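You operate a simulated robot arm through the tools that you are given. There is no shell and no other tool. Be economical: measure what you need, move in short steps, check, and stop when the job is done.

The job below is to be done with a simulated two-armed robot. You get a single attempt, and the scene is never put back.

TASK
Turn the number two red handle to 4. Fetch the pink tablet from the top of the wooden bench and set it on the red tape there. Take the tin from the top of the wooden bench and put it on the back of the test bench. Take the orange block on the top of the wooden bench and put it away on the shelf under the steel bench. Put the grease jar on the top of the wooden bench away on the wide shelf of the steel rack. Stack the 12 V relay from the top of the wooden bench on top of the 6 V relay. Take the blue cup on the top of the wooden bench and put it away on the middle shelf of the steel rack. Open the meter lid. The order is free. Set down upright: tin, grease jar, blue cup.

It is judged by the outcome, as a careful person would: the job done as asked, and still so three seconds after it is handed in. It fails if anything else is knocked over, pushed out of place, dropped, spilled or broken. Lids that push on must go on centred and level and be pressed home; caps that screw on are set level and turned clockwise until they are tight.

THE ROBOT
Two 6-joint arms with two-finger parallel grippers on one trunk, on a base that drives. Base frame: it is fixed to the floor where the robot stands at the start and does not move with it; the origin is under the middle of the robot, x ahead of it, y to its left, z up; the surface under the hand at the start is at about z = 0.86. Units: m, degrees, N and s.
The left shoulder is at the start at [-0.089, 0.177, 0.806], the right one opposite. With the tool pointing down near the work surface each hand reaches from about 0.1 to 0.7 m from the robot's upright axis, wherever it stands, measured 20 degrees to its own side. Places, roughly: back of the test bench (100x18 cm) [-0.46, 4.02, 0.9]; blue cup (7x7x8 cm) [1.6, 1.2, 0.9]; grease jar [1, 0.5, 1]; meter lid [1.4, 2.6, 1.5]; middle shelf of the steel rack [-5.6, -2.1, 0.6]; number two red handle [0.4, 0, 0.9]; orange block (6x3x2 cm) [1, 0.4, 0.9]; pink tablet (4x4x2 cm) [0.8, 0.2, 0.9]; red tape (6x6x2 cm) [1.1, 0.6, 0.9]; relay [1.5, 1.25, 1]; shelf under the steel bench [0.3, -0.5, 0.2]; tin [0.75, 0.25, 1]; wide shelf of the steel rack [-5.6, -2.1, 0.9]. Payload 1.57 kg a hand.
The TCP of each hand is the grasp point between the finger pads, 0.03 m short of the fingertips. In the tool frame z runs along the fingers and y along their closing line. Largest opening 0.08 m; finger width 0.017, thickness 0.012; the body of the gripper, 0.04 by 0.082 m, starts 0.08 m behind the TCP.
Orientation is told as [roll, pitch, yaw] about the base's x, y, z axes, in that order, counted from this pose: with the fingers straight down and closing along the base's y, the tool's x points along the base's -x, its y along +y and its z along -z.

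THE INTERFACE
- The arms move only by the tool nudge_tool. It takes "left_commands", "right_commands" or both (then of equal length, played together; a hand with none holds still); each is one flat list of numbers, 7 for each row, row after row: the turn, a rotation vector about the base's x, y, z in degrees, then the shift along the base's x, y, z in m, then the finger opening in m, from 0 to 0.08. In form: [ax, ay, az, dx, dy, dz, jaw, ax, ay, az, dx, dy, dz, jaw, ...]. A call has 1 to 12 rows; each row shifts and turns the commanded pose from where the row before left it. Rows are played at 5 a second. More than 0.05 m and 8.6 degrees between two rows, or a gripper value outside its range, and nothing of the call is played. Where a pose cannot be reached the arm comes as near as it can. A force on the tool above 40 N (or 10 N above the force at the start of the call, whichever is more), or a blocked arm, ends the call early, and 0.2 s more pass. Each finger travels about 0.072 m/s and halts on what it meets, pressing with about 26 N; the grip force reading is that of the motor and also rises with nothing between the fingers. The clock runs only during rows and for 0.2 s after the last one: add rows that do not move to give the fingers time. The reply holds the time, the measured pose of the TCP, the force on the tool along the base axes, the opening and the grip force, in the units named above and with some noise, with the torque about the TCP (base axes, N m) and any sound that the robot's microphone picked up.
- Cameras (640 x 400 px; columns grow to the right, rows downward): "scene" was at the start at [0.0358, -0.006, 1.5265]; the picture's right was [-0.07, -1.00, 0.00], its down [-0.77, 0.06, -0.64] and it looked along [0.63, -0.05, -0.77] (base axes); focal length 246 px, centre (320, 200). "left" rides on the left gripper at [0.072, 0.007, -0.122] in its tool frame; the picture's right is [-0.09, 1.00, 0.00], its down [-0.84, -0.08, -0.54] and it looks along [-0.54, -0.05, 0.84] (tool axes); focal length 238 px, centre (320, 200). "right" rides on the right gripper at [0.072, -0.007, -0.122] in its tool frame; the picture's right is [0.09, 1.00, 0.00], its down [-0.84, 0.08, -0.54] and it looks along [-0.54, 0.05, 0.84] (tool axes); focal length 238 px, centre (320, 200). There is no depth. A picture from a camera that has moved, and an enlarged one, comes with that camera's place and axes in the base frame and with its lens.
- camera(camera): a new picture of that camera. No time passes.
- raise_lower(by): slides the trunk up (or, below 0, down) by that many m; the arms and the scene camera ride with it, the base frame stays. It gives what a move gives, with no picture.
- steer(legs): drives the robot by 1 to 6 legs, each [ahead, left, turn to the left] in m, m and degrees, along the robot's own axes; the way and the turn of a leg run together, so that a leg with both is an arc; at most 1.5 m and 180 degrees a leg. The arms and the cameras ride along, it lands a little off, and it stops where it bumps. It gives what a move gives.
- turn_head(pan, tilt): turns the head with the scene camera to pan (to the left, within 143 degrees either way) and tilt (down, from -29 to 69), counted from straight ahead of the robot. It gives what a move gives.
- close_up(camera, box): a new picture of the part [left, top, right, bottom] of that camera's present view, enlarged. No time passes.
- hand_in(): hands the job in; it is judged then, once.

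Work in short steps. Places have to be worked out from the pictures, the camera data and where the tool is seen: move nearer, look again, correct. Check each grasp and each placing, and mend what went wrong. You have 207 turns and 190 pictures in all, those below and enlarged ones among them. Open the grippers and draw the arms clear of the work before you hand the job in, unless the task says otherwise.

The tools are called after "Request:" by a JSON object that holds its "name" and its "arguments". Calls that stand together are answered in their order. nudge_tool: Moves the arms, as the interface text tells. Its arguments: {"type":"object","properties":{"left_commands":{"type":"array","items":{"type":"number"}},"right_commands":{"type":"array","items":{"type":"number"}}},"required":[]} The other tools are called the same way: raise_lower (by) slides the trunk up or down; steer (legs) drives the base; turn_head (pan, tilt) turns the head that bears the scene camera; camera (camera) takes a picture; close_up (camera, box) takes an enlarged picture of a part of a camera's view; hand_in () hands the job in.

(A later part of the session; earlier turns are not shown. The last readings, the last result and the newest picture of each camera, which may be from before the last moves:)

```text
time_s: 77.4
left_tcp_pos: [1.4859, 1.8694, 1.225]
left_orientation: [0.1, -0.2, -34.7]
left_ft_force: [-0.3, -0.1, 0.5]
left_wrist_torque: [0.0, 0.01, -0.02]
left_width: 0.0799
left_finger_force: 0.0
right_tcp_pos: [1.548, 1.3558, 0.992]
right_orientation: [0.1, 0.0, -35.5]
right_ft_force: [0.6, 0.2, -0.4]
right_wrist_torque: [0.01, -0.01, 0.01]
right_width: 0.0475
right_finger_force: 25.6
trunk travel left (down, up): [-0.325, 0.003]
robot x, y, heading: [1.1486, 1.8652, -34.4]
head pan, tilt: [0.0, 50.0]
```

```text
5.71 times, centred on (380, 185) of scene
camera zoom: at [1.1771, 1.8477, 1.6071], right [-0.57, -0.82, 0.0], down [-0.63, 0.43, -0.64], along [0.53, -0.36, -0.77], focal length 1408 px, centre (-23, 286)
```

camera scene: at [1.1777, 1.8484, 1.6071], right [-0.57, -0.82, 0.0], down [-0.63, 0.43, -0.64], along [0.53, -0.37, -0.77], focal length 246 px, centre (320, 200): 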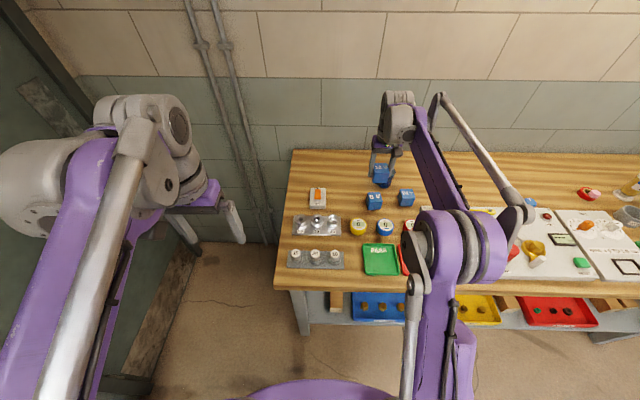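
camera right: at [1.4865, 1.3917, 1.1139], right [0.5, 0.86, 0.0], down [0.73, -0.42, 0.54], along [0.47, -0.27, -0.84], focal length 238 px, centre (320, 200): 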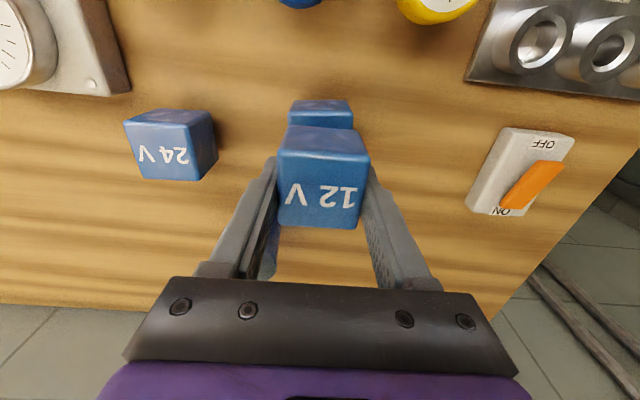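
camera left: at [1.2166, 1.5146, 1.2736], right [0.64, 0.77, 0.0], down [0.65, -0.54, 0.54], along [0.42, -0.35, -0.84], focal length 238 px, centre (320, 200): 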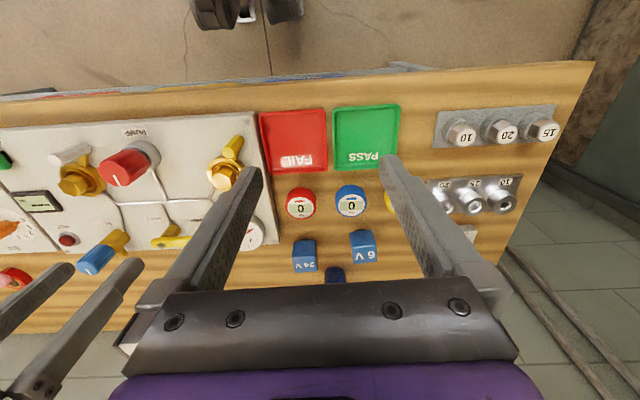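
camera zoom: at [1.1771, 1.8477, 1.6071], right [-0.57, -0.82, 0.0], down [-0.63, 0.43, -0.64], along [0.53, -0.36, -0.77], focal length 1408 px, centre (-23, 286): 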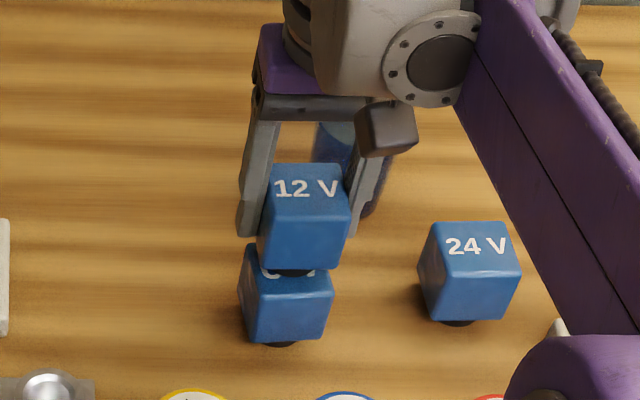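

Refined 6 V centre is (1.543, 1.361); I correct by 7 mm and lower gently to contact (expected near z=0.98).

Request:
{"name": "nudge_tool", "arguments": {"right_commands": [0, 0, 0, -0.005, 0.005, 0, 0.03, 0, 0, 0, 0, 0, -0.005, 0.03, 0, 0, 0, 0, 0, -0.003, 0.03, 0, 0, 0, 0, 0, -0.003, 0.03, 0, 0, 0, 0, 0, 0, 0.03]}}

Request:
{"name": "close_up", "arguments": {"camera": "scene", "box": [340, 150, 420, 220]}}

```text
time_s: 78.6
left_tcp_pos: [1.4851, 1.8714, 1.226]
left_orientation: [0.0, -0.2, -34.5]
left_ft_force: [0.0, 0.5, 0.5]
left_wrist_torque: [0.03, 0.03, 0.0]
left_width: 0.08
left_finger_force: 0.1
right_tcp_pos: [1.5422, 1.3627, 0.9827]
right_orientation: [0.0, -0.1, -35.5]
right_ft_force: [2.3, 0.5, 21.1]
right_wrist_torque: [0.07, -0.01, 0.0]
right_width: 0.0477
right_finger_force: 25.7
trunk travel left (down, up): [-0.325, 0.003]
robot x, y, heading: [1.1517, 1.8643, -34.3]
head pan, tilt: [0.0, 50.0]
```

```text
5.71 times, centred on (380, 185) of scene
camera zoom: at [1.176, 1.8496, 1.6072], right [-0.57, -0.82, 0.0], down [-0.63, 0.43, -0.64], along [0.53, -0.37, -0.77], focal length 1408 px, centre (-23, 286)
```

zoom: 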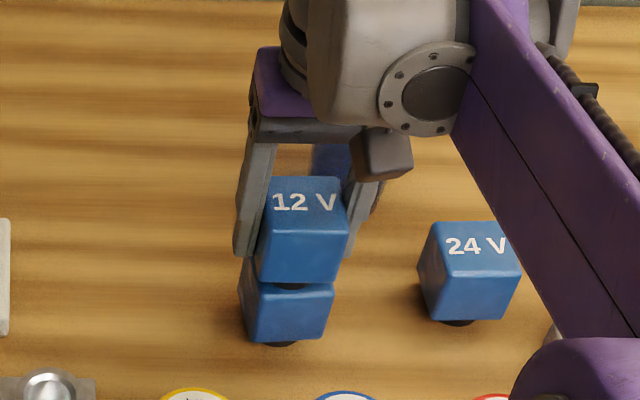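

Contact at the expected height. I open and rise straight up.

Request:
{"name": "nudge_tool", "arguments": {"right_commands": [0, 0, 0, 0, 0, 0.001, 0.05, 0, 0, 0, 0, 0, 0, 0.06, 0, 0, 0, 0, 0, 0, 0.07, 0, 0, 0, 0, 0, 0, 0.07, 0, 0, 0, 0, 0, 0.02, 0.07, 0, 0, 0, 0, 0, 0.04, 0.07, 0, 0, 0, 0, 0, 0.04, 0.07, 0, 0, 0, 0, 0, 0, 0.07]}}

Request:
{"name": "camera", "arguments": {"camera": "right"}}

Request:
{"name": "close_up", "arguments": {"camera": "scene", "box": [340, 150, 420, 220]}}

```text
time_s: 80.4
left_tcp_pos: [1.4856, 1.8695, 1.2261]
left_orientation: [0.1, -0.2, -34.6]
left_ft_force: [-0.3, -0.4, 0.0]
left_wrist_torque: [-0.01, 0.0, 0.0]
left_width: 0.0801
left_finger_force: 0.0
right_tcp_pos: [1.545, 1.3613, 1.0819]
right_orientation: [0.0, 0.0, -35.5]
right_ft_force: [-0.5, 0.2, 0.3]
right_wrist_torque: [0.01, 0.0, 0.03]
right_width: 0.07
right_finger_force: 0.1
trunk travel left (down, up): [-0.325, 0.003]
robot x, y, heading: [1.1486, 1.8684, -34.6]
head pan, tilt: [0.0, 50.0]
```

```text
125 pictures are left
camera right: at [1.4834, 1.3969, 1.2052], right [0.5, 0.86, 0.0], down [0.73, -0.42, 0.54], along [0.47, -0.27, -0.84], focal length 238 px, centre (320, 200)
```

right: 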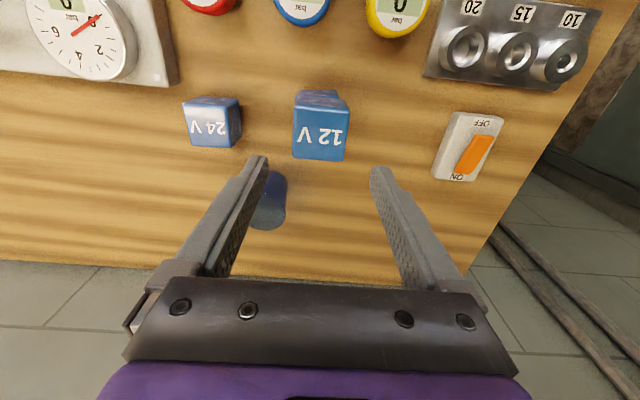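

```text
5.71 times, centred on (380, 185) of scene
camera zoom: at [1.1772, 1.8475, 1.6071], right [-0.57, -0.82, 0.0], down [-0.63, 0.43, -0.64], along [0.53, -0.36, -0.77], focal length 1408 px, centre (-23, 286)
```

zoom: 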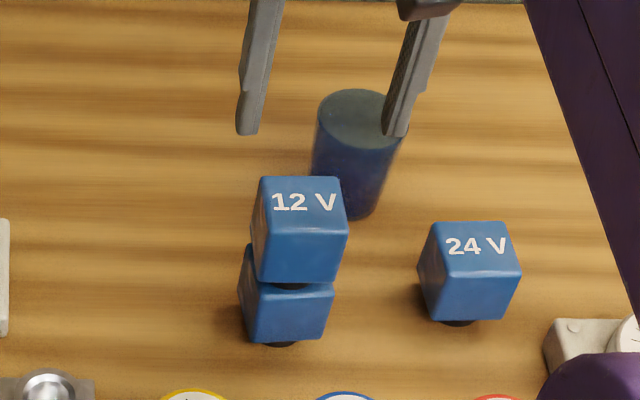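

Stack stands well. Next the blue cup at about (1.601, 1.249): I drive 0.09 ahead and 0.13 right so the right hand can reach it, and look.

Request:
{"name": "steer", "arguments": {"legs": [[0.09, -0.13, 0]]}}

Request:
{"name": "camera", "arguments": {"camera": "right"}}

```text
time_s: 82.2
left_tcp_pos: [1.4857, 1.7128, 1.2253]
left_orientation: [0.1, -0.2, -34.8]
left_ft_force: [-0.4, -0.5, -0.1]
left_wrist_torque: [0.0, -0.04, -0.01]
left_width: 0.0801
left_finger_force: 0.0
right_tcp_pos: [1.5418, 1.2036, 1.0824]
right_orientation: [0.0, 0.0, -35.7]
right_ft_force: [-0.7, 0.6, -0.2]
right_wrist_torque: [-0.01, -0.02, 0.0]
right_width: 0.0699
right_finger_force: 0.1
trunk travel left (down, up): [-0.325, 0.003]
robot x, y, heading: [1.1485, 1.7124, -34.8]
head pan, tilt: [0.0, 50.0]
```

```text
123 pictures are left
camera right: at [1.4818, 1.2391, 1.2049], right [0.51, 0.86, 0.0], down [0.72, -0.43, 0.54], along [0.47, -0.27, -0.84], focal length 238 px, centre (320, 200)
```

right: 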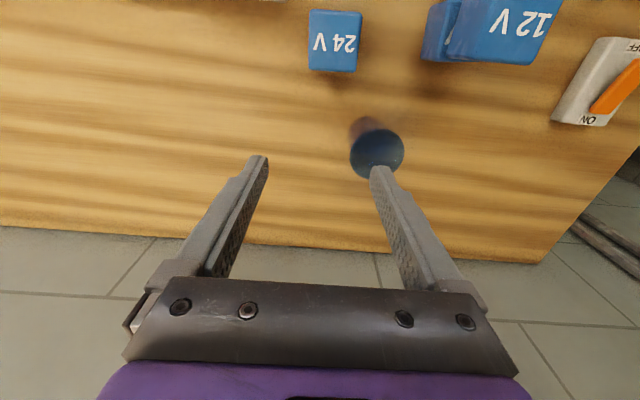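

Cup centre at (1.596, 1.247), rim diameter ~5.8 cm. I move over it with fingers fully open and begin lowering.

Request:
{"name": "nudge_tool", "arguments": {"right_commands": [0, 0, 0, 0.027, 0.022, -0.01, 0.08, 0, 0, 0, 0.027, 0.022, -0.02, 0.08, 0, 0, 0, 0, 0, -0.03, 0.08, 0, 0, 0, 0, 0, 0, 0.08]}}

Request:
{"name": "camera", "arguments": {"camera": "right"}}

Request:
{"name": "camera", "arguments": {"camera": "scene"}}

```text
time_s: 83.2
left_tcp_pos: [1.4862, 1.7105, 1.2254]
left_orientation: [0.0, -0.2, -34.9]
left_ft_force: [0.9, -0.3, 1.2]
left_wrist_torque: [0.02, -0.02, 0.06]
left_width: 0.0799
left_finger_force: 0.1
right_tcp_pos: [1.5951, 1.2468, 1.022]
right_orientation: [0.0, -0.1, -35.8]
right_ft_force: [0.1, 0.1, -0.5]
right_wrist_torque: [0.0, 0.01, -0.01]
right_width: 0.0798
right_finger_force: 0.1
trunk travel left (down, up): [-0.325, 0.003]
robot x, y, heading: [1.1464, 1.7085, -34.7]
head pan, tilt: [0.0, 50.0]
```

```text
122 pictures are left
camera right: at [1.5345, 1.283, 1.1446], right [0.51, 0.86, 0.0], down [0.72, -0.43, 0.54], along [0.47, -0.27, -0.84], focal length 238 px, centre (320, 200)
```

right: 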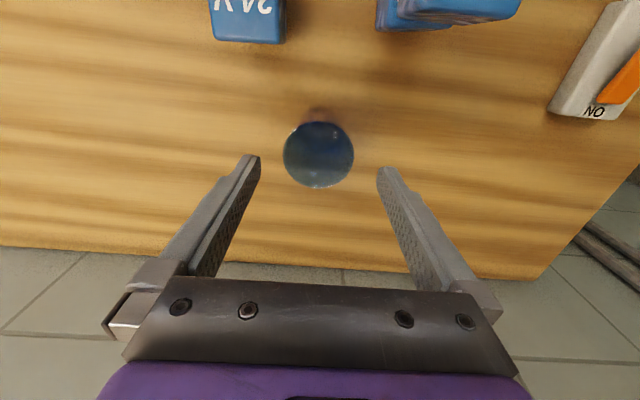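

```text
121 pictures are left
camera scene: at [1.1777, 1.6912, 1.6071], right [-0.57, -0.82, 0.0], down [-0.63, 0.44, -0.64], along [0.53, -0.37, -0.77], focal length 246 px, centre (320, 200)
```

scene: 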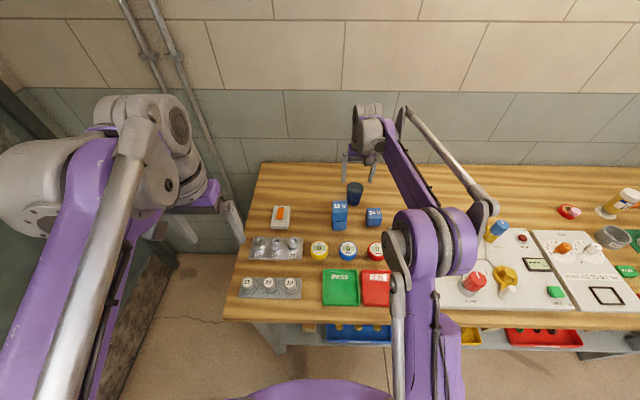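

Well centred. I lower to z≈0.94 and close on the cup.

Request:
{"name": "nudge_tool", "arguments": {"right_commands": [0, 0, 0, 0.003, -0.002, -0.03, 0.08, 0, 0, 0, 0, 0, -0.03, 0.08, 0, 0, 0, 0, 0, -0.022, 0.08, 0, 0, 0, 0, 0, 0, 0.08, 0, 0, 0, 0, 0, 0, 0.06, 0, 0, 0, 0, 0, 0, 0.04, 0, 0, 0, 0, 0, 0, 0.04, 0, 0, 0, 0, 0, 0, 0.04]}}

Request:
{"name": "camera", "arguments": {"camera": "right"}}

```text
time_s: 85.0
left_tcp_pos: [1.4863, 1.7118, 1.2266]
left_orientation: [0.0, -0.2, -34.9]
left_ft_force: [-0.1, -0.6, -1.1]
left_wrist_torque: [-0.02, 0.01, -0.01]
left_width: 0.08
left_finger_force: 0.1
right_tcp_pos: [1.5979, 1.2441, 0.943]
right_orientation: [0.1, 0.0, -35.8]
right_ft_force: [-0.8, 0.2, 0.2]
right_wrist_torque: [0.02, 0.01, 0.02]
right_width: 0.0589
right_finger_force: 25.5
trunk travel left (down, up): [-0.325, 0.003]
robot x, y, heading: [1.1497, 1.7095, -34.8]
head pan, tilt: [0.0, 50.0]
```

```text
120 pictures are left
camera right: at [1.5382, 1.28, 1.0641], right [0.51, 0.86, 0.0], down [0.72, -0.43, 0.54], along [0.47, -0.27, -0.84], focal length 238 px, centre (320, 200)
```

right: 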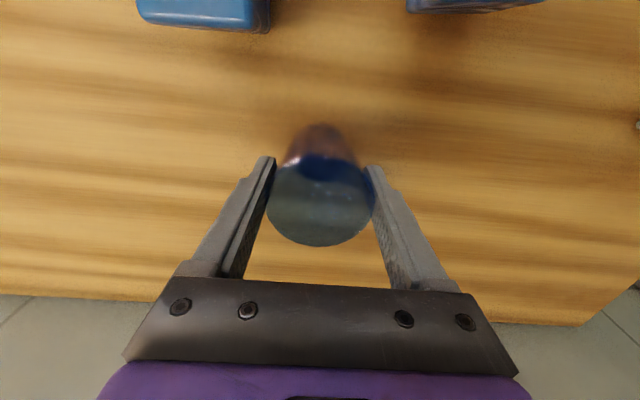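

Cup gripped at 5.9 cm. I lift it straight up, then retract.

Request:
{"name": "nudge_tool", "arguments": {"right_commands": [0, 0, 0, 0, 0, 0.03, 0.04, 0, 0, 0, 0, 0, 0.04, 0.04, 0, 0, 0, -0.005, 0.004, 0.045, 0.04, 0, 0, 0, -0.028, 0.019, 0.03, 0.04, 0, 0, 0, -0.033, 0.0226, 0.025, 0.04, 0, 0, 0, -0.033, 0.0226, 0.025, 0.04, 0, 0, 0, -0.037, 0.0254, 0.015, 0.04, 0, 0, 0, -0.037, 0.0254, 0, 0.04, 0, 0, 0, -0.037, 0.0254, 0, 0.04, 0, 0, 0, -0.03, -0.015, 0, 0.04, 0, 0, 0, -0.02, -0.035, 0, 0.04, 0, 0, 0, 0, 0, 0, 0.04]}}

Request:
{"name": "camera", "arguments": {"camera": "right"}}

```text
time_s: 87.6
left_tcp_pos: [1.4858, 1.7118, 1.2266]
left_orientation: [-0.1, -0.2, -34.9]
left_ft_force: [0.1, 0.4, 0.6]
left_wrist_torque: [-0.01, 0.01, 0.01]
left_width: 0.0797
left_finger_force: 0.1
right_tcp_pos: [1.3394, 1.3392, 1.1511]
right_orientation: [0.0, 0.0, -35.7]
right_ft_force: [-0.7, 0.6, -1.2]
right_wrist_torque: [-0.02, 0.0, -0.01]
right_width: 0.0589
right_finger_force: 26.2
trunk travel left (down, up): [-0.325, 0.003]
robot x, y, heading: [1.1477, 1.7118, -34.8]
head pan, tilt: [0.0, 50.0]
```

```text
119 pictures are left
camera right: at [1.2785, 1.375, 1.2739], right [0.51, 0.86, 0.0], down [0.73, -0.43, 0.54], along [0.47, -0.27, -0.84], focal length 238 px, centre (320, 200)
```

right: 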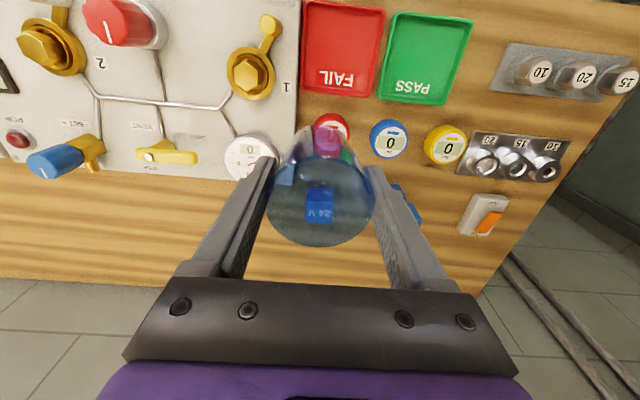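

Cup is held upright. I drive right along the bench to the grease jar (left hand will take it).

Request:
{"name": "steer", "arguments": {"legs": [[-0.06, 0, 0], [0, -1.13, 0]]}}

Request:
{"name": "camera", "arguments": {"camera": "scene"}}

Request:
{"name": "camera", "arguments": {"camera": "left"}}

```text
time_s: 98.3
left_tcp_pos: [0.7987, 0.8179, 1.2263]
left_orientation: [0.1, -0.3, -33.9]
left_ft_force: [-0.3, 0.0, 0.0]
left_wrist_torque: [0.02, -0.02, 0.0]
left_width: 0.08
left_finger_force: 0.1
right_tcp_pos: [0.6577, 0.4423, 1.1518]
right_orientation: [0.1, 0.0, -34.6]
right_ft_force: [0.6, 0.2, -0.5]
right_wrist_torque: [0.0, -0.04, 0.01]
right_width: 0.0581
right_finger_force: 26.6
trunk travel left (down, up): [-0.325, 0.003]
robot x, y, heading: [0.4615, 0.8123, -33.8]
head pan, tilt: [0.0, 50.0]
```

```text
118 pictures are left
camera scene: at [0.4907, 0.7912, 1.6071], right [-0.56, -0.83, 0.0], down [-0.64, 0.43, -0.64], along [0.53, -0.36, -0.77], focal length 246 px, centre (320, 200)
```

scene: 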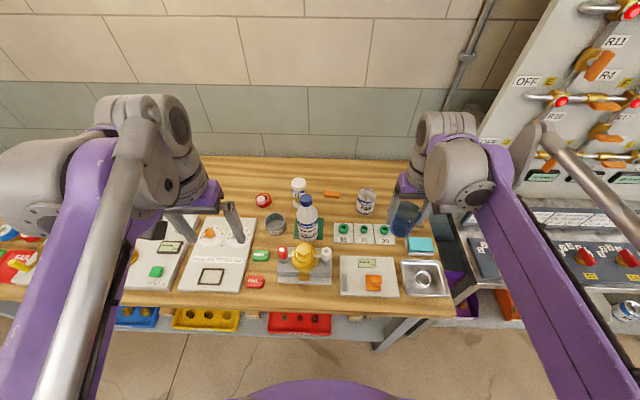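

```text
117 pictures are left
camera left: at [0.7416, 0.8637, 1.3487], right [0.63, 0.78, 0.0], down [0.65, -0.53, 0.54], along [0.42, -0.34, -0.84], focal length 238 px, centre (320, 200)
```

left: 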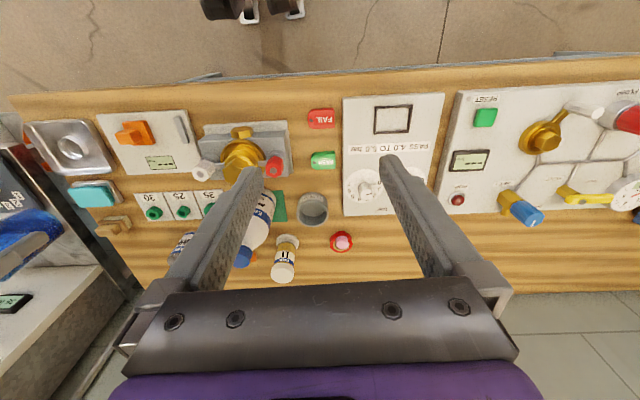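

Jar at (1.022, 0.528), bottle in front of it at about (0.895, 0.58), top ≈1.06. I take the left hand forward on the left side of the bottle, yawing −30° so the camera side keeps clear.

Request:
{"name": "nudge_tool", "arguments": {"left_commands": [0, 0, -3.75, 0.0335, -0.0225, -0.0145, 0.08, 0, 0, -3.75, 0.0335, -0.0225, -0.0145, 0.08, 0, 0, -3.75, 0.0335, -0.0225, -0.0145, 0.08, 0, 0, -3.75, 0.0335, -0.0225, -0.0145, 0.08, 0, 0, -3.75, 0.0335, -0.0225, -0.0145, 0.08, 0, 0, -3.75, 0.0335, -0.0225, -0.0145, 0.08, 0, 0, -3.75, 0.0335, -0.0225, -0.0145, 0.08, 0, 0, -3.75, 0.0335, -0.0225, -0.0145, 0.08, 0, 0, 0, 0, 0, 0, 0.08]}}

Request:
{"name": "camera", "arguments": {"camera": "left"}}

Request:
{"name": "camera", "arguments": {"camera": "scene"}}

```text
time_s: 100.3
left_tcp_pos: [1.0663, 0.6364, 1.1101]
left_orientation: [0.0, -0.2, -63.8]
left_ft_force: [-0.7, 0.5, -0.1]
left_wrist_torque: [0.01, -0.01, 0.03]
left_width: 0.0801
left_finger_force: 0.0
right_tcp_pos: [0.6571, 0.4426, 1.1515]
right_orientation: [0.0, -0.1, -34.7]
right_ft_force: [-1.1, -0.2, -0.7]
right_wrist_torque: [0.02, 0.0, -0.03]
right_width: 0.058
right_finger_force: 26.2
trunk travel left (down, up): [-0.325, 0.003]
robot x, y, heading: [0.4601, 0.8118, -33.9]
head pan, tilt: [0.0, 50.0]
```

```text
116 pictures are left
camera left: at [1.0389, 0.7048, 1.232], right [0.93, 0.35, 0.0], down [0.3, -0.78, 0.54], along [0.19, -0.51, -0.84], focal length 238 px, centre (320, 200)
```

left: 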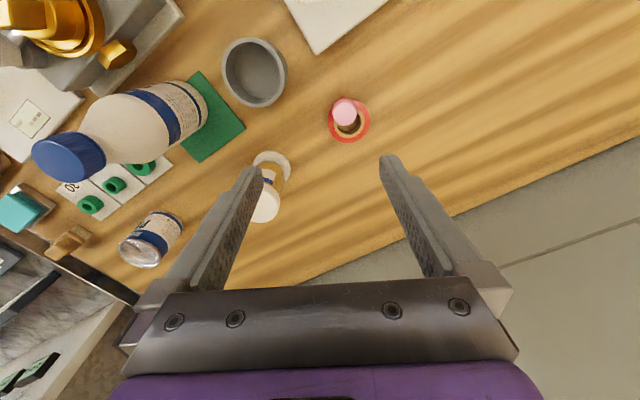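

```text
115 pictures are left
camera scene: at [0.4896, 0.7917, 1.6071], right [-0.56, -0.83, 0.0], down [-0.64, 0.43, -0.64], along [0.53, -0.36, -0.77], focal length 246 px, centre (320, 200)
```

scene: 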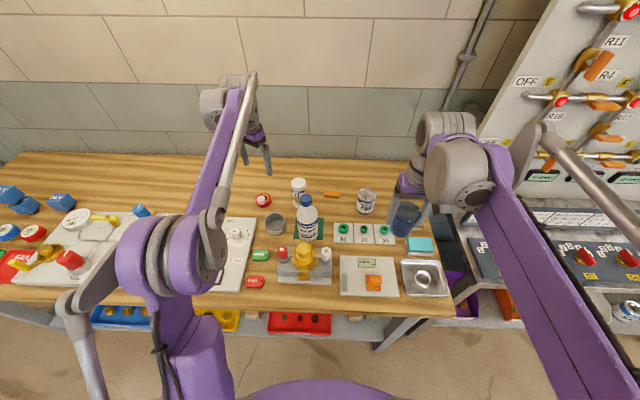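

I move right over the jar at z≈1.08.

Request:
{"name": "nudge_tool", "arguments": {"left_commands": [0, 0, 0, -0.0147, -0.036, -0.005, 0.08, 0, 0, 0, -0.0147, -0.036, -0.005, 0.08, 0, 0, 0, -0.0147, -0.036, -0.01, 0.08, 0, 0, 0, 0, 0, 0, 0.08]}}

Request:
{"name": "camera", "arguments": {"camera": "left"}}

```text
time_s: 101.3
left_tcp_pos: [1.022, 0.5266, 1.0877]
left_orientation: [-0.1, -0.2, -64.0]
left_ft_force: [-0.1, 1.4, -0.1]
left_wrist_torque: [-0.01, -0.02, -0.01]
left_width: 0.0803
left_finger_force: 0.0
right_tcp_pos: [0.6571, 0.4429, 1.1517]
right_orientation: [0.1, 0.0, -34.7]
right_ft_force: [-0.8, -0.8, 0.2]
right_wrist_torque: [0.02, 0.0, -0.01]
right_width: 0.0581
right_finger_force: 26.3
trunk travel left (down, up): [-0.325, 0.003]
robot x, y, heading: [0.4617, 0.8119, -33.8]
head pan, tilt: [0.0, 50.0]
```

```text
114 pictures are left
camera left: at [0.9951, 0.5956, 1.2108], right [0.93, 0.36, 0.0], down [0.3, -0.78, 0.54], along [0.19, -0.51, -0.84], focal length 238 px, centre (320, 200)
```

left: 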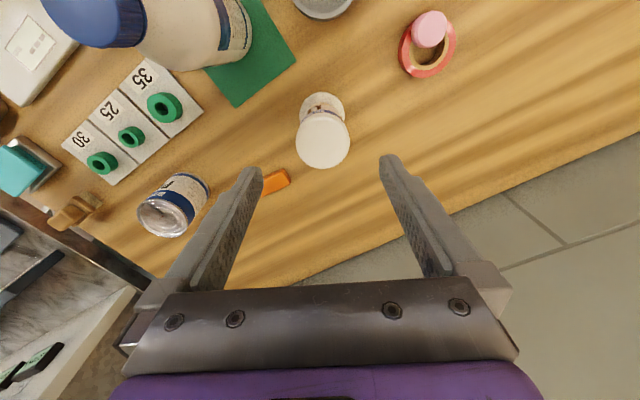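

Centred over the jar (lid ~5.2 cm). I lower to z≈0.945.

Request:
{"name": "nudge_tool", "arguments": {"left_commands": [0, 0, 0, 0.0015, 0, -0.04, 0.08, 0, 0, 0, 0, 0, -0.04, 0.08, 0, 0, 0, 0, 0, -0.04, 0.08, 0, 0, 0, 0, 0, -0.022, 0.08, 0, 0, 0, 0, 0, 0, 0.08]}}

Request:
{"name": "camera", "arguments": {"camera": "left"}}

Request:
{"name": "camera", "arguments": {"camera": "scene"}}

```text
time_s: 102.5
left_tcp_pos: [1.0233, 0.5306, 0.9488]
left_orientation: [0.0, -0.3, -63.9]
left_ft_force: [-0.7, -0.6, -0.1]
left_wrist_torque: [0.03, -0.02, 0.02]
left_width: 0.0801
left_finger_force: 0.0
right_tcp_pos: [0.6593, 0.4422, 1.1516]
right_orientation: [0.0, 0.0, -34.7]
right_ft_force: [-0.4, -0.2, -0.6]
right_wrist_torque: [0.02, 0.02, -0.02]
right_width: 0.0578
right_finger_force: 25.4
trunk travel left (down, up): [-0.325, 0.003]
robot x, y, heading: [0.4647, 0.8079, -33.9]
head pan, tilt: [0.0, 50.0]
```

```text
113 pictures are left
camera left: at [0.997, 0.5986, 1.0704], right [0.93, 0.36, 0.0], down [0.3, -0.78, 0.54], along [0.19, -0.51, -0.84], focal length 238 px, centre (320, 200)
```

left: 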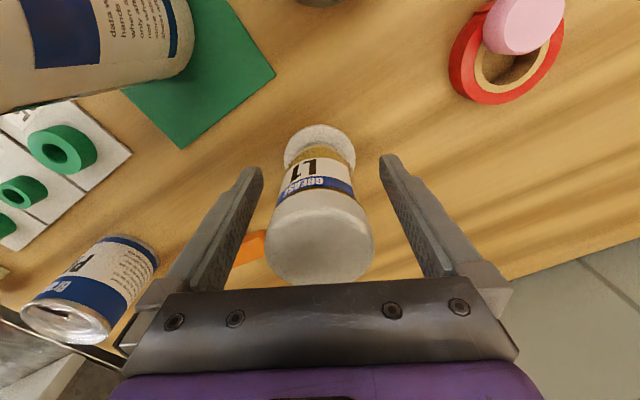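

```text
112 pictures are left
camera scene: at [0.4905, 0.7912, 1.6071], right [-0.56, -0.83, 0.0], down [-0.64, 0.43, -0.64], along [0.53, -0.36, -0.77], focal length 246 px, centre (320, 200)
```

scene: 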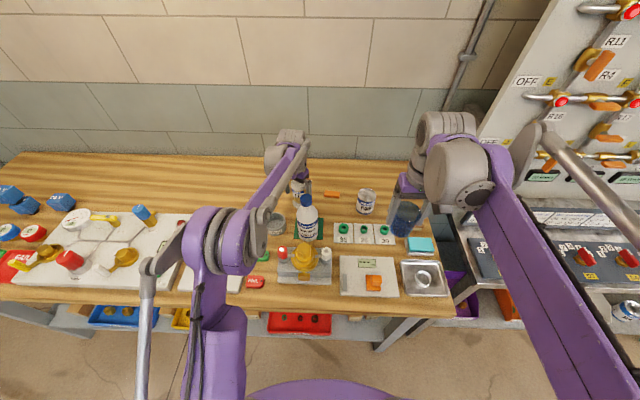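

Jar is between the fingers and the bottle is clear. I close and lift slightly.

Request:
{"name": "nudge_tool", "arguments": {"left_commands": [0, 0, 0, 0, 0, 0, 0.06, 0, 0, 0, 0, 0, 0, 0.04, 0, 0, 0, 0, 0, 0, 0.03, 0, 0, 0, 0, 0, 0, 0.03, 0, 0, 0, 0, 0, 0, 0.03, 0, 0, 0, 0, 0, 0.03, 0.03, 0, 0, 0, 0, 0, 0.03, 0.03, 0, 0, 0, 0, 0, 0, 0.03]}}

Request:
{"name": "camera", "arguments": {"camera": "left"}}

```text
time_s: 104.3
left_tcp_pos: [1.0239, 0.5297, 1.0066]
left_orientation: [0.0, 0.0, -63.9]
left_ft_force: [0.0, 0.2, -0.5]
left_wrist_torque: [0.05, 0.02, -0.04]
left_width: 0.051
left_finger_force: 26.9
right_tcp_pos: [0.6575, 0.4418, 1.1521]
right_orientation: [0.0, 0.1, -34.7]
right_ft_force: [0.2, 0.4, 0.2]
right_wrist_torque: [0.0, 0.03, -0.01]
right_width: 0.0581
right_finger_force: 26.1
trunk travel left (down, up): [-0.325, 0.003]
robot x, y, heading: [0.4654, 0.8125, -33.8]
head pan, tilt: [0.0, 50.0]
```

```text
111 pictures are left
camera left: at [0.9972, 0.5979, 1.13], right [0.93, 0.36, 0.0], down [0.3, -0.78, 0.54], along [0.19, -0.51, -0.84], focal length 238 px, centre (320, 200)
```

left: 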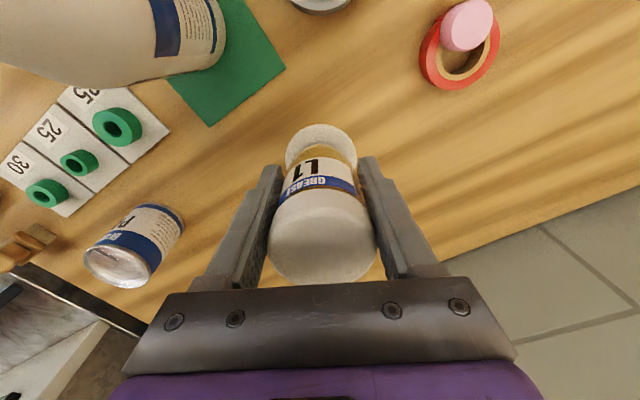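

Jar is held. I raise it and retrace the path left then back, clear of the bottle.

Request:
{"name": "nudge_tool", "arguments": {"left_commands": [0, 0, 0, 0, 0, 0.04, 0.03, 0, 0, 0, 0, 0, 0.04, 0.03, 0, 0, 0, 0.0147, 0.036, 0.005, 0.03, 0, 0, 0, 0.0147, 0.036, 0.005, 0.03, 0, 0, 0, 0.0147, 0.036, 0.01, 0.03, 0, 0, 4, -0.0335, 0.0225, 0.0145, 0.03, 0, 0, 4, -0.0335, 0.0225, 0.0145, 0.03, 0, 0, 4, -0.0335, 0.0225, 0.0145, 0.03, 0, 0, 4, -0.0335, 0.0225, 0.0145, 0.03, 0, 0, 4, -0.0335, 0.0225, 0.0145, 0.03, 0, 0, 5, -0.0335, 0.0225, 0.0145, 0.03, 0, 0, 5, -0.0335, 0.0225, 0.0145, 0.03]}}

Request:
{"name": "camera", "arguments": {"camera": "scene"}}

```text
time_s: 107.0
left_tcp_pos: [0.829, 0.7955, 1.211]
left_orientation: [0.0, -0.2, -33.7]
left_ft_force: [0.4, 0.5, -1.3]
left_wrist_torque: [-0.01, -0.01, 0.0]
left_width: 0.051
left_finger_force: 26.0
right_tcp_pos: [0.6568, 0.4428, 1.152]
right_orientation: [0.0, 0.1, -34.7]
right_ft_force: [-0.4, -0.6, -0.6]
right_wrist_torque: [-0.04, 0.0, -0.02]
right_width: 0.058
right_finger_force: 25.6
trunk travel left (down, up): [-0.325, 0.003]
robot x, y, heading: [0.4632, 0.8091, -33.8]
head pan, tilt: [0.0, 50.0]
```

```text
110 pictures are left
camera scene: at [0.489, 0.7922, 1.6071], right [-0.56, -0.83, 0.0], down [-0.64, 0.43, -0.64], along [0.53, -0.36, -0.77], focal length 246 px, centre (320, 200)
```

scene: 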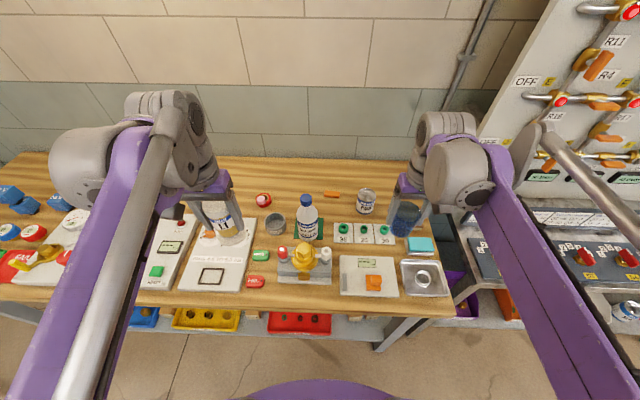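

Both items held. I back away from the bench, turn toward the rack and look ahead.

Request:
{"name": "steer", "arguments": {"legs": [[-0.6, 0, 0], [0, 0, -117]]}}

Request:
{"name": "turn_head", "arguments": {"pan": 0, "tilt": 15}}

Request:
{"name": "camera", "arguments": {"camera": "scene"}}

```text
time_s: 115.3
left_tcp_pos: [-0.2211, 0.8252, 1.2119]
left_orientation: [-0.1, -0.1, -152.1]
left_ft_force: [-0.4, -0.2, -2.1]
left_wrist_torque: [-0.01, -0.01, -0.01]
left_width: 0.0506
left_finger_force: 25.8
right_tcp_pos: [-0.4507, 1.1447, 1.1521]
right_orientation: [0.0, 0.0, -152.9]
right_ft_force: [0.6, 0.9, 0.5]
right_wrist_torque: [0.01, 0.0, 0.02]
right_width: 0.0577
right_finger_force: 26.2
trunk travel left (down, up): [-0.325, 0.003]
robot x, y, heading: [-0.0335, 1.1396, -151.8]
head pan, tilt: [0.0, 50.0]
```

```text
time_s: 116.3
left_tcp_pos: [-0.2234, 0.8252, 1.2101]
left_orientation: [0.0, -0.1, -152.1]
left_ft_force: [-0.3, -0.6, -2.1]
left_wrist_torque: [0.0, -0.04, 0.01]
left_width: 0.0505
left_finger_force: 26.1
right_tcp_pos: [-0.4503, 1.1447, 1.1515]
right_orientation: [0.0, -0.1, -153.0]
right_ft_force: [0.6, 0.7, -0.7]
right_wrist_torque: [0.02, 0.02, 0.0]
right_width: 0.0579
right_finger_force: 26.4
trunk travel left (down, up): [-0.325, 0.003]
robot x, y, heading: [-0.0354, 1.1409, -151.8]
head pan, tilt: [0.0, 15.0]
```

```text
109 pictures are left
camera scene: at [-0.0783, 1.1187, 1.6608], right [-0.47, 0.88, 0.0], down [0.23, 0.12, -0.97], along [-0.85, -0.45, -0.26], focal length 246 px, centre (320, 200)
```

scene: 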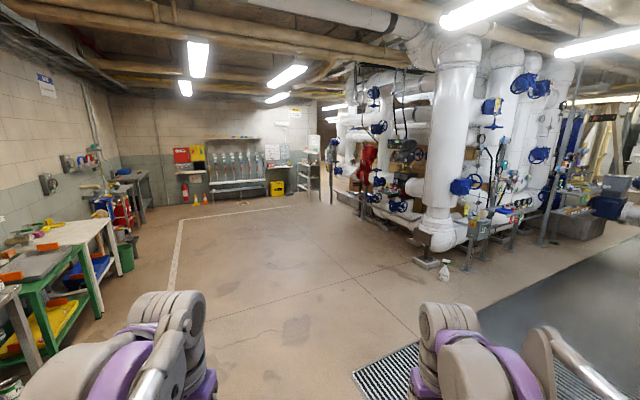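

I enlarge the far end to find the steel rack.

Request:
{"name": "close_up", "arguments": {"camera": "scene", "box": [160, 110, 360, 230]}}

```text
3.20 times, centred on (260, 170) of scene
camera zoom: at [-0.0783, 1.1187, 1.6608], right [-0.47, 0.88, 0.0], down [0.23, 0.12, -0.97], along [-0.85, -0.45, -0.26], focal length 789 px, centre (512, 296)
```

zoom: 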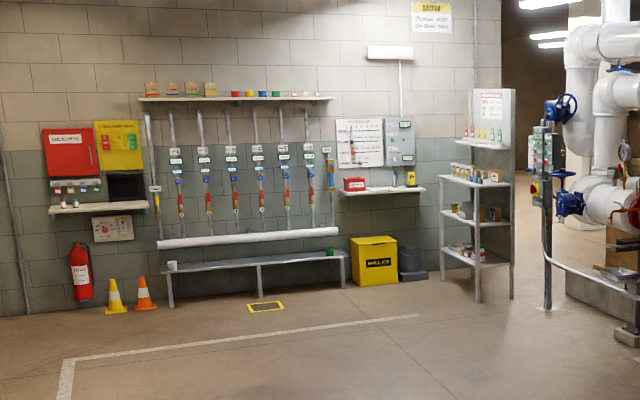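

The rack (four shelves) is at the far end, its open side facing roughly −34°. I drive most of the way toward a point in front of it.

Request:
{"name": "steer", "arguments": {"legs": [[0, 0, 11], [1.5, 0, 0], [1.5, 0, 0], [1.5, 0, 0], [0.6, 0, 0], [0, 0, -50]]}}

Request:
{"name": "camera", "arguments": {"camera": "scene"}}

```text
time_s: 143.7
left_tcp_pos: [-4.4338, -2.0614, 1.2109]
left_orientation: [0.1, -0.1, 165.5]
left_ft_force: [-0.1, -0.4, 0.0]
left_wrist_torque: [0.0, -0.02, -0.01]
left_width: 0.0502
left_finger_force: 25.9
right_tcp_pos: [-4.3862, -1.6733, 1.1526]
right_orientation: [0.0, 0.0, 164.7]
right_ft_force: [0.0, 0.2, -0.5]
right_wrist_torque: [-0.05, 0.02, 0.01]
right_width: 0.0575
right_finger_force: 25.9
trunk travel left (down, up): [-0.325, 0.003]
robot x, y, heading: [-4.0823, -1.9567, 165.4]
head pan, tilt: [0.0, 15.0]
```

```text
107 pictures are left
camera scene: at [-4.1288, -1.9432, 1.6608], right [0.25, 0.97, 0.0], down [0.25, -0.06, -0.97], along [-0.94, 0.24, -0.26], focal length 246 px, centre (320, 200)
```

scene: 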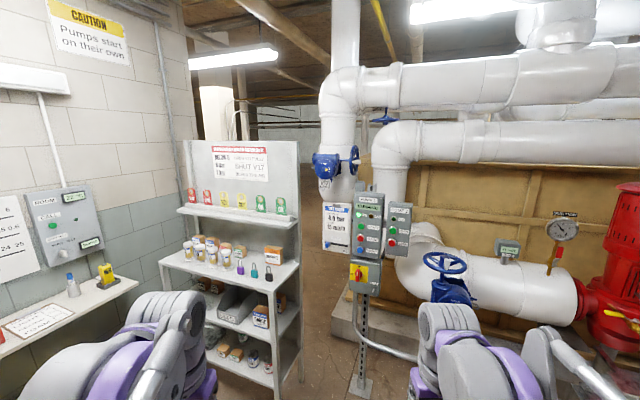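

I enlarge the rack to see the shelves' contents and geometry.

Request:
{"name": "close_up", "arguments": {"camera": "scene", "box": [120, 130, 340, 400]}}

```text
1.48 times, centred on (230, 265) of scene
camera zoom: at [-4.1288, -1.9432, 1.6608], right [0.25, 0.97, 0.0], down [0.25, -0.06, -0.97], along [-0.94, 0.24, -0.26], focal length 365 px, centre (453, 104)
```

zoom: 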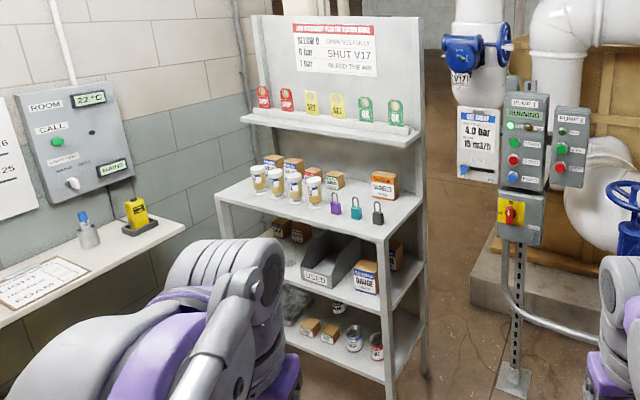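

The rack's front edge runs from about (−5.71, −2.56) to (−5.23, −1.91), facing −34°; its wide shelf holds jars like mine. I drive to ~0.75 m in front of it, square to it.

Request:
{"name": "steer", "arguments": {"legs": [[0.45, 0.57, 0], [0, 0, -19.4]]}}

Request:
{"name": "turn_head", "arguments": {"pan": 0, "tilt": 38}}

Request:
{"name": "camera", "arguments": {"camera": "scene"}}

```text
time_s: 150.4
left_tcp_pos: [-5.0303, -2.3876, 1.2098]
left_orientation: [0.0, -0.1, 146.1]
left_ft_force: [0.0, 0.0, -1.6]
left_wrist_torque: [0.01, -0.01, 0.04]
left_width: 0.0498
left_finger_force: 25.6
right_tcp_pos: [-4.8572, -2.0358, 1.1516]
right_orientation: [0.0, 0.0, 145.0]
right_ft_force: [0.0, 0.5, -0.6]
right_wrist_torque: [0.0, -0.01, -0.03]
right_width: 0.0577
right_finger_force: 25.6
trunk travel left (down, up): [-0.325, 0.003]
robot x, y, heading: [-4.6626, -2.4062, 146.1]
head pan, tilt: [0.0, 15.0]
```

```text
time_s: 151.2
left_tcp_pos: [-5.0316, -2.3869, 1.2102]
left_orientation: [0.1, -0.1, 146.0]
left_ft_force: [0.5, -0.3, -0.9]
left_wrist_torque: [0.0, -0.05, 0.01]
left_width: 0.0502
left_finger_force: 26.0
right_tcp_pos: [-4.8573, -2.0358, 1.1515]
right_orientation: [0.0, -0.1, 145.1]
right_ft_force: [-0.2, -0.6, -0.1]
right_wrist_torque: [-0.02, 0.0, 0.01]
right_width: 0.0579
right_finger_force: 26.4
trunk travel left (down, up): [-0.325, 0.003]
robot x, y, heading: [-4.6626, -2.4038, 145.7]
head pan, tilt: [0.0, 38.0]
```

```text
105 pictures are left
camera scene: at [-4.6988, -2.3807, 1.6243], right [0.56, 0.83, 0.0], down [0.51, -0.34, -0.79], along [-0.65, 0.44, -0.62], focal length 246 px, centre (320, 200)
```

scene: 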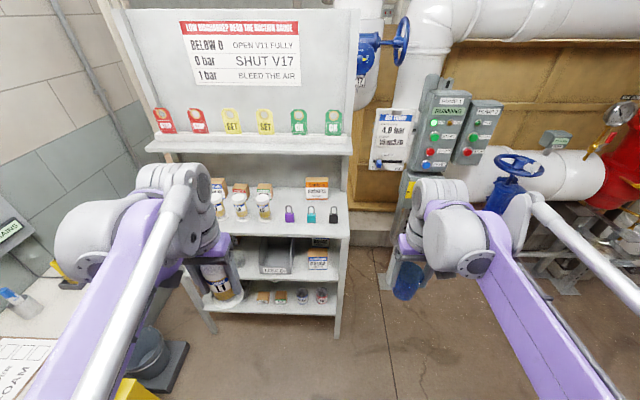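

I enlarge the shelves.

Request:
{"name": "close_up", "arguments": {"camera": "scene", "box": [180, 130, 380, 330]}}

```text
2.00 times, centred on (280, 230) of scene
camera zoom: at [-4.6988, -2.3807, 1.6243], right [0.56, 0.83, 0.0], down [0.51, -0.34, -0.79], along [-0.65, 0.44, -0.62], focal length 493 px, centre (400, 140)
```

zoom: 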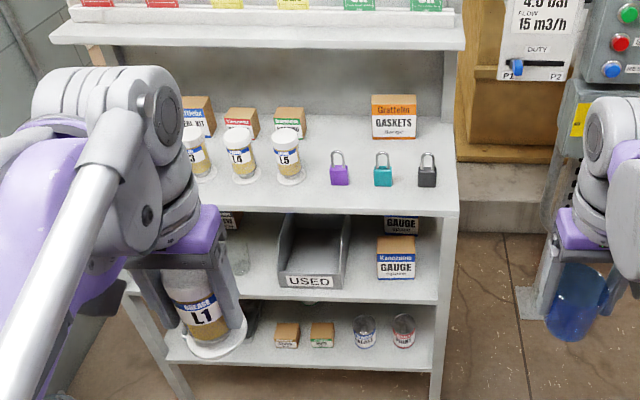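

By triangulating, the wide shelf is at z≈0.925, the narrow shelf above starts 0.2 m inward at z≈1.16. Free spot: front strip between the purple and teal padlocks, (−5.333, −2.042). I drive ahead 0.15 and right 0.10.

Request:
{"name": "steer", "arguments": {"legs": [[0.15, -0.1, 0]]}}

Request:
{"name": "close_up", "arguments": {"camera": "scene", "box": [120, 130, 360, 330]}}

Request:
{"name": "camera", "arguments": {"camera": "left"}}

```text
time_s: 152.8
left_tcp_pos: [-5.0993, -2.2209, 1.2105]
left_orientation: [0.0, -0.1, 145.8]
left_ft_force: [-0.3, 0.5, -1.9]
left_wrist_torque: [0.0, 0.0, -0.04]
left_width: 0.0499
left_finger_force: 26.3
right_tcp_pos: [-4.9253, -1.8693, 1.1518]
right_orientation: [0.0, 0.0, 145.0]
right_ft_force: [-0.8, -0.4, -0.3]
right_wrist_torque: [0.04, 0.0, 0.01]
right_width: 0.0575
right_finger_force: 25.7
trunk travel left (down, up): [-0.325, 0.003]
robot x, y, heading: [-4.7305, -2.2368, 146.0]
head pan, tilt: [0.0, 38.0]
```

```text
2.00 times, centred on (240, 230) of scene
camera zoom: at [-4.7674, -2.2141, 1.6241], right [0.56, 0.83, 0.0], down [0.51, -0.34, -0.79], along [-0.65, 0.44, -0.61], focal length 493 px, centre (480, 140)
```

zoom: 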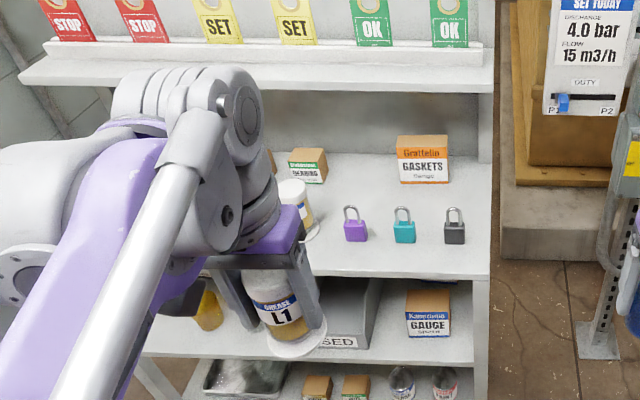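

```text
102 pictures are left
camera left: at [-5.045, -2.2659, 1.3331], right [-0.64, -0.77, 0.0], down [-0.65, 0.53, 0.54], along [-0.42, 0.35, -0.84], focal length 238 px, centre (320, 200)
```

left: 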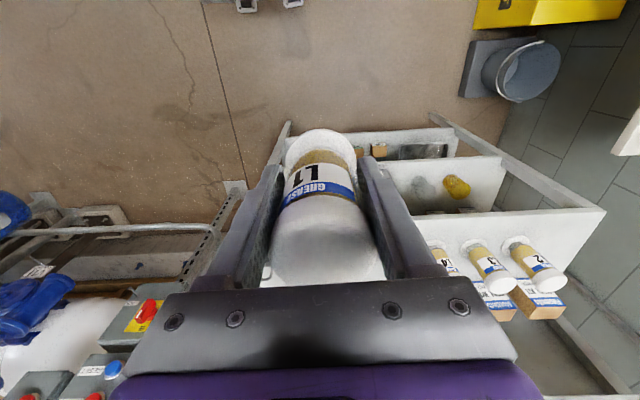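

Positions confirmed. I move the jar over the target at z≈1.08.

Request:
{"name": "nudge_tool", "arguments": {"left_commands": [0, 0, 0, -0.0294, 0.0216, -0.016, 0.03, 0, 0, 0, -0.0294, 0.0216, -0.016, 0.03, 0, 0, 0, -0.0294, 0.0216, -0.016, 0.03, 0, 0, 0, -0.0294, 0.0216, -0.016, 0.03, 0, 0, 0, -0.0294, 0.0216, -0.016, 0.03, 0, 0, 0, -0.0294, 0.0216, -0.016, 0.03, 0, 0, 0, -0.0294, 0.0216, -0.016, 0.03, 0, 0, 0, -0.0294, 0.0216, -0.016, 0.03, 0, 0, 0, 0, 0, 0, 0.03]}}

Request:
{"name": "camera", "arguments": {"camera": "left"}}

Request:
{"name": "camera", "arguments": {"camera": "scene"}}

```text
time_s: 154.8
left_tcp_pos: [-5.3351, -2.0476, 1.0847]
left_orientation: [-0.1, -0.2, 145.8]
left_ft_force: [-0.2, 0.1, -2.1]
left_wrist_torque: [-0.01, -0.02, -0.01]
left_width: 0.0498
left_finger_force: 26.4
right_tcp_pos: [-4.9241, -1.8693, 1.1509]
right_orientation: [0.0, -0.1, 145.0]
right_ft_force: [1.0, -0.6, -0.8]
right_wrist_torque: [-0.03, 0.0, 0.01]
right_width: 0.0578
right_finger_force: 26.1
trunk travel left (down, up): [-0.325, 0.003]
robot x, y, heading: [-4.7314, -2.2345, 145.8]
head pan, tilt: [0.0, 38.0]
```

```text
101 pictures are left
camera left: at [-5.2806, -2.0931, 1.2065], right [-0.64, -0.77, 0.0], down [-0.65, 0.53, 0.54], along [-0.42, 0.35, -0.84], focal length 238 px, centre (320, 200)
```

left: 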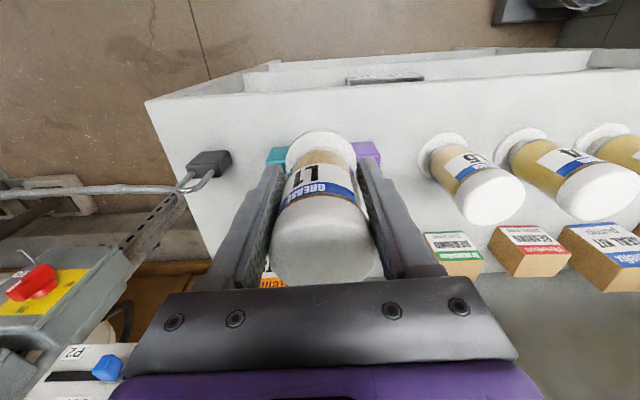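

```text
100 pictures are left
camera scene: at [-4.7671, -2.214, 1.6243], right [0.56, 0.83, 0.0], down [0.51, -0.35, -0.79], along [-0.65, 0.44, -0.62], focal length 246 px, centre (320, 200)
```

scene: 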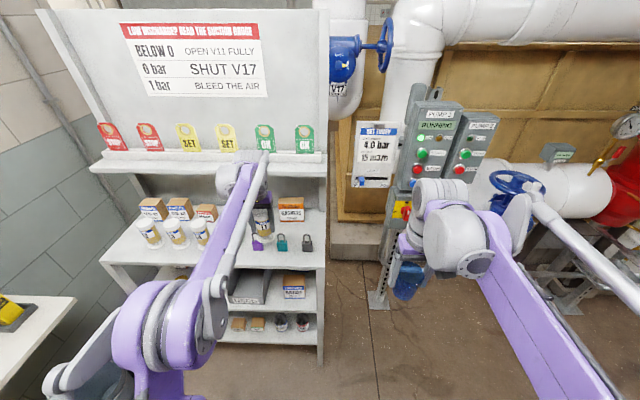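

The jar hangs between the purple and teal padlocks. I lower it, slowly at the end.

Request:
{"name": "nudge_tool", "arguments": {"left_commands": [0, 0, 0, 0, 0, -0.03, 0.03, 0, 0, 0, 0, 0, -0.03, 0.03, 0, 0, 0, 0, 0, -0.015, 0.03, 0, 0, 0, 0, 0, 0, 0.03]}}

Request:
{"name": "camera", "arguments": {"camera": "left"}}

Request:
{"name": "close_up", "arguments": {"camera": "scene", "box": [200, 180, 340, 290]}}

```text
time_s: 155.8
left_tcp_pos: [-5.3372, -2.0478, 1.0076]
left_orientation: [0.0, -0.1, 145.8]
left_ft_force: [-0.4, 0.0, -1.5]
left_wrist_torque: [0.01, -0.01, 0.0]
left_width: 0.0497
left_finger_force: 26.5
right_tcp_pos: [-4.9254, -1.8688, 1.1522]
right_orientation: [0.1, 0.0, 145.0]
right_ft_force: [0.4, -0.4, -0.3]
right_wrist_torque: [-0.01, 0.04, -0.01]
right_width: 0.0578
right_finger_force: 25.6
trunk travel left (down, up): [-0.325, 0.003]
robot x, y, heading: [-4.7345, -2.2386, 145.9]
head pan, tilt: [0.0, 38.0]
```

```text
99 pictures are left
camera left: at [-5.2806, -2.0938, 1.1307], right [-0.64, -0.77, 0.0], down [-0.65, 0.53, 0.54], along [-0.42, 0.35, -0.84], focal length 238 px, centre (320, 200)
```

left: 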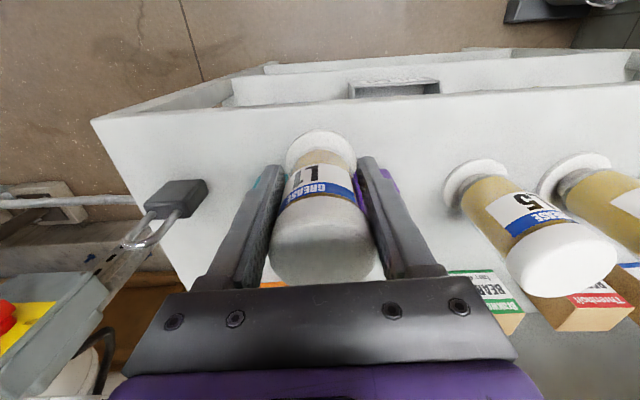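

```text
3.64 times, centred on (270, 235) of scene
camera zoom: at [-4.768, -2.2134, 1.6243], right [0.56, 0.83, 0.0], down [0.51, -0.35, -0.79], along [-0.65, 0.44, -0.62], focal length 896 px, centre (502, 73)
```

zoom: 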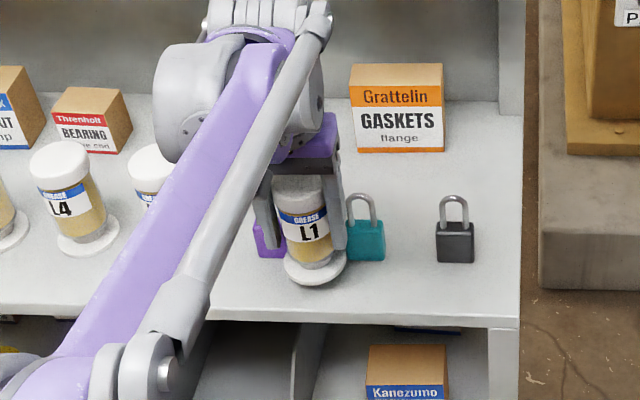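

Fine clearance. I lower slowly to contact.

Request:
{"name": "nudge_tool", "arguments": {"left_commands": [0, 0, 0, 0, 0, -0.005, 0.03, 0, 0, 0, 0, 0, -0.004, 0.03, 0, 0, 0, 0, 0, -0.003, 0.03, 0, 0, 0, 0, 0, -0.003, 0.03, 0, 0, 0, 0, 0, 0, 0.03]}}

```text
time_s: 157.0
left_tcp_pos: [-5.3361, -2.0471, 0.9928]
left_orientation: [0.0, -0.1, 145.8]
left_ft_force: [-0.6, 0.0, -2.0]
left_wrist_torque: [-0.04, -0.03, -0.02]
left_width: 0.0497
left_finger_force: 26.5
right_tcp_pos: [-4.9252, -1.8679, 1.1515]
right_orientation: [0.0, 0.1, 145.1]
right_ft_force: [0.7, -0.1, -1.2]
right_wrist_torque: [0.0, -0.01, -0.03]
right_width: 0.0576
right_finger_force: 26.4
trunk travel left (down, up): [-0.325, 0.003]
robot x, y, heading: [-4.7277, -2.2368, 146.0]
head pan, tilt: [0.0, 38.0]
```

No contact yet; I continue in 2–3 mm steps.

Request:
{"name": "nudge_tool", "arguments": {"left_commands": [0, 0, 0, 0, 0, -0.003, 0.03, 0, 0, 0, 0, 0, -0.003, 0.03, 0, 0, 0, 0, 0, 0, 0.03]}}

```text
time_s: 157.8
left_tcp_pos: [-5.3354, -2.0459, 0.9882]
left_orientation: [-0.1, -0.2, 145.8]
left_ft_force: [-3.2, 1.3, 13.7]
left_wrist_torque: [0.13, 0.29, 0.03]
left_width: 0.0497
left_finger_force: 25.8
right_tcp_pos: [-4.9253, -1.8691, 1.1514]
right_orientation: [0.0, 0.0, 145.1]
right_ft_force: [0.6, 0.5, -0.2]
right_wrist_torque: [-0.01, -0.03, -0.09]
right_width: 0.0578
right_finger_force: 25.9
trunk travel left (down, up): [-0.325, 0.003]
robot x, y, heading: [-4.7313, -2.2381, 146.1]
head pan, tilt: [0.0, 38.0]
```

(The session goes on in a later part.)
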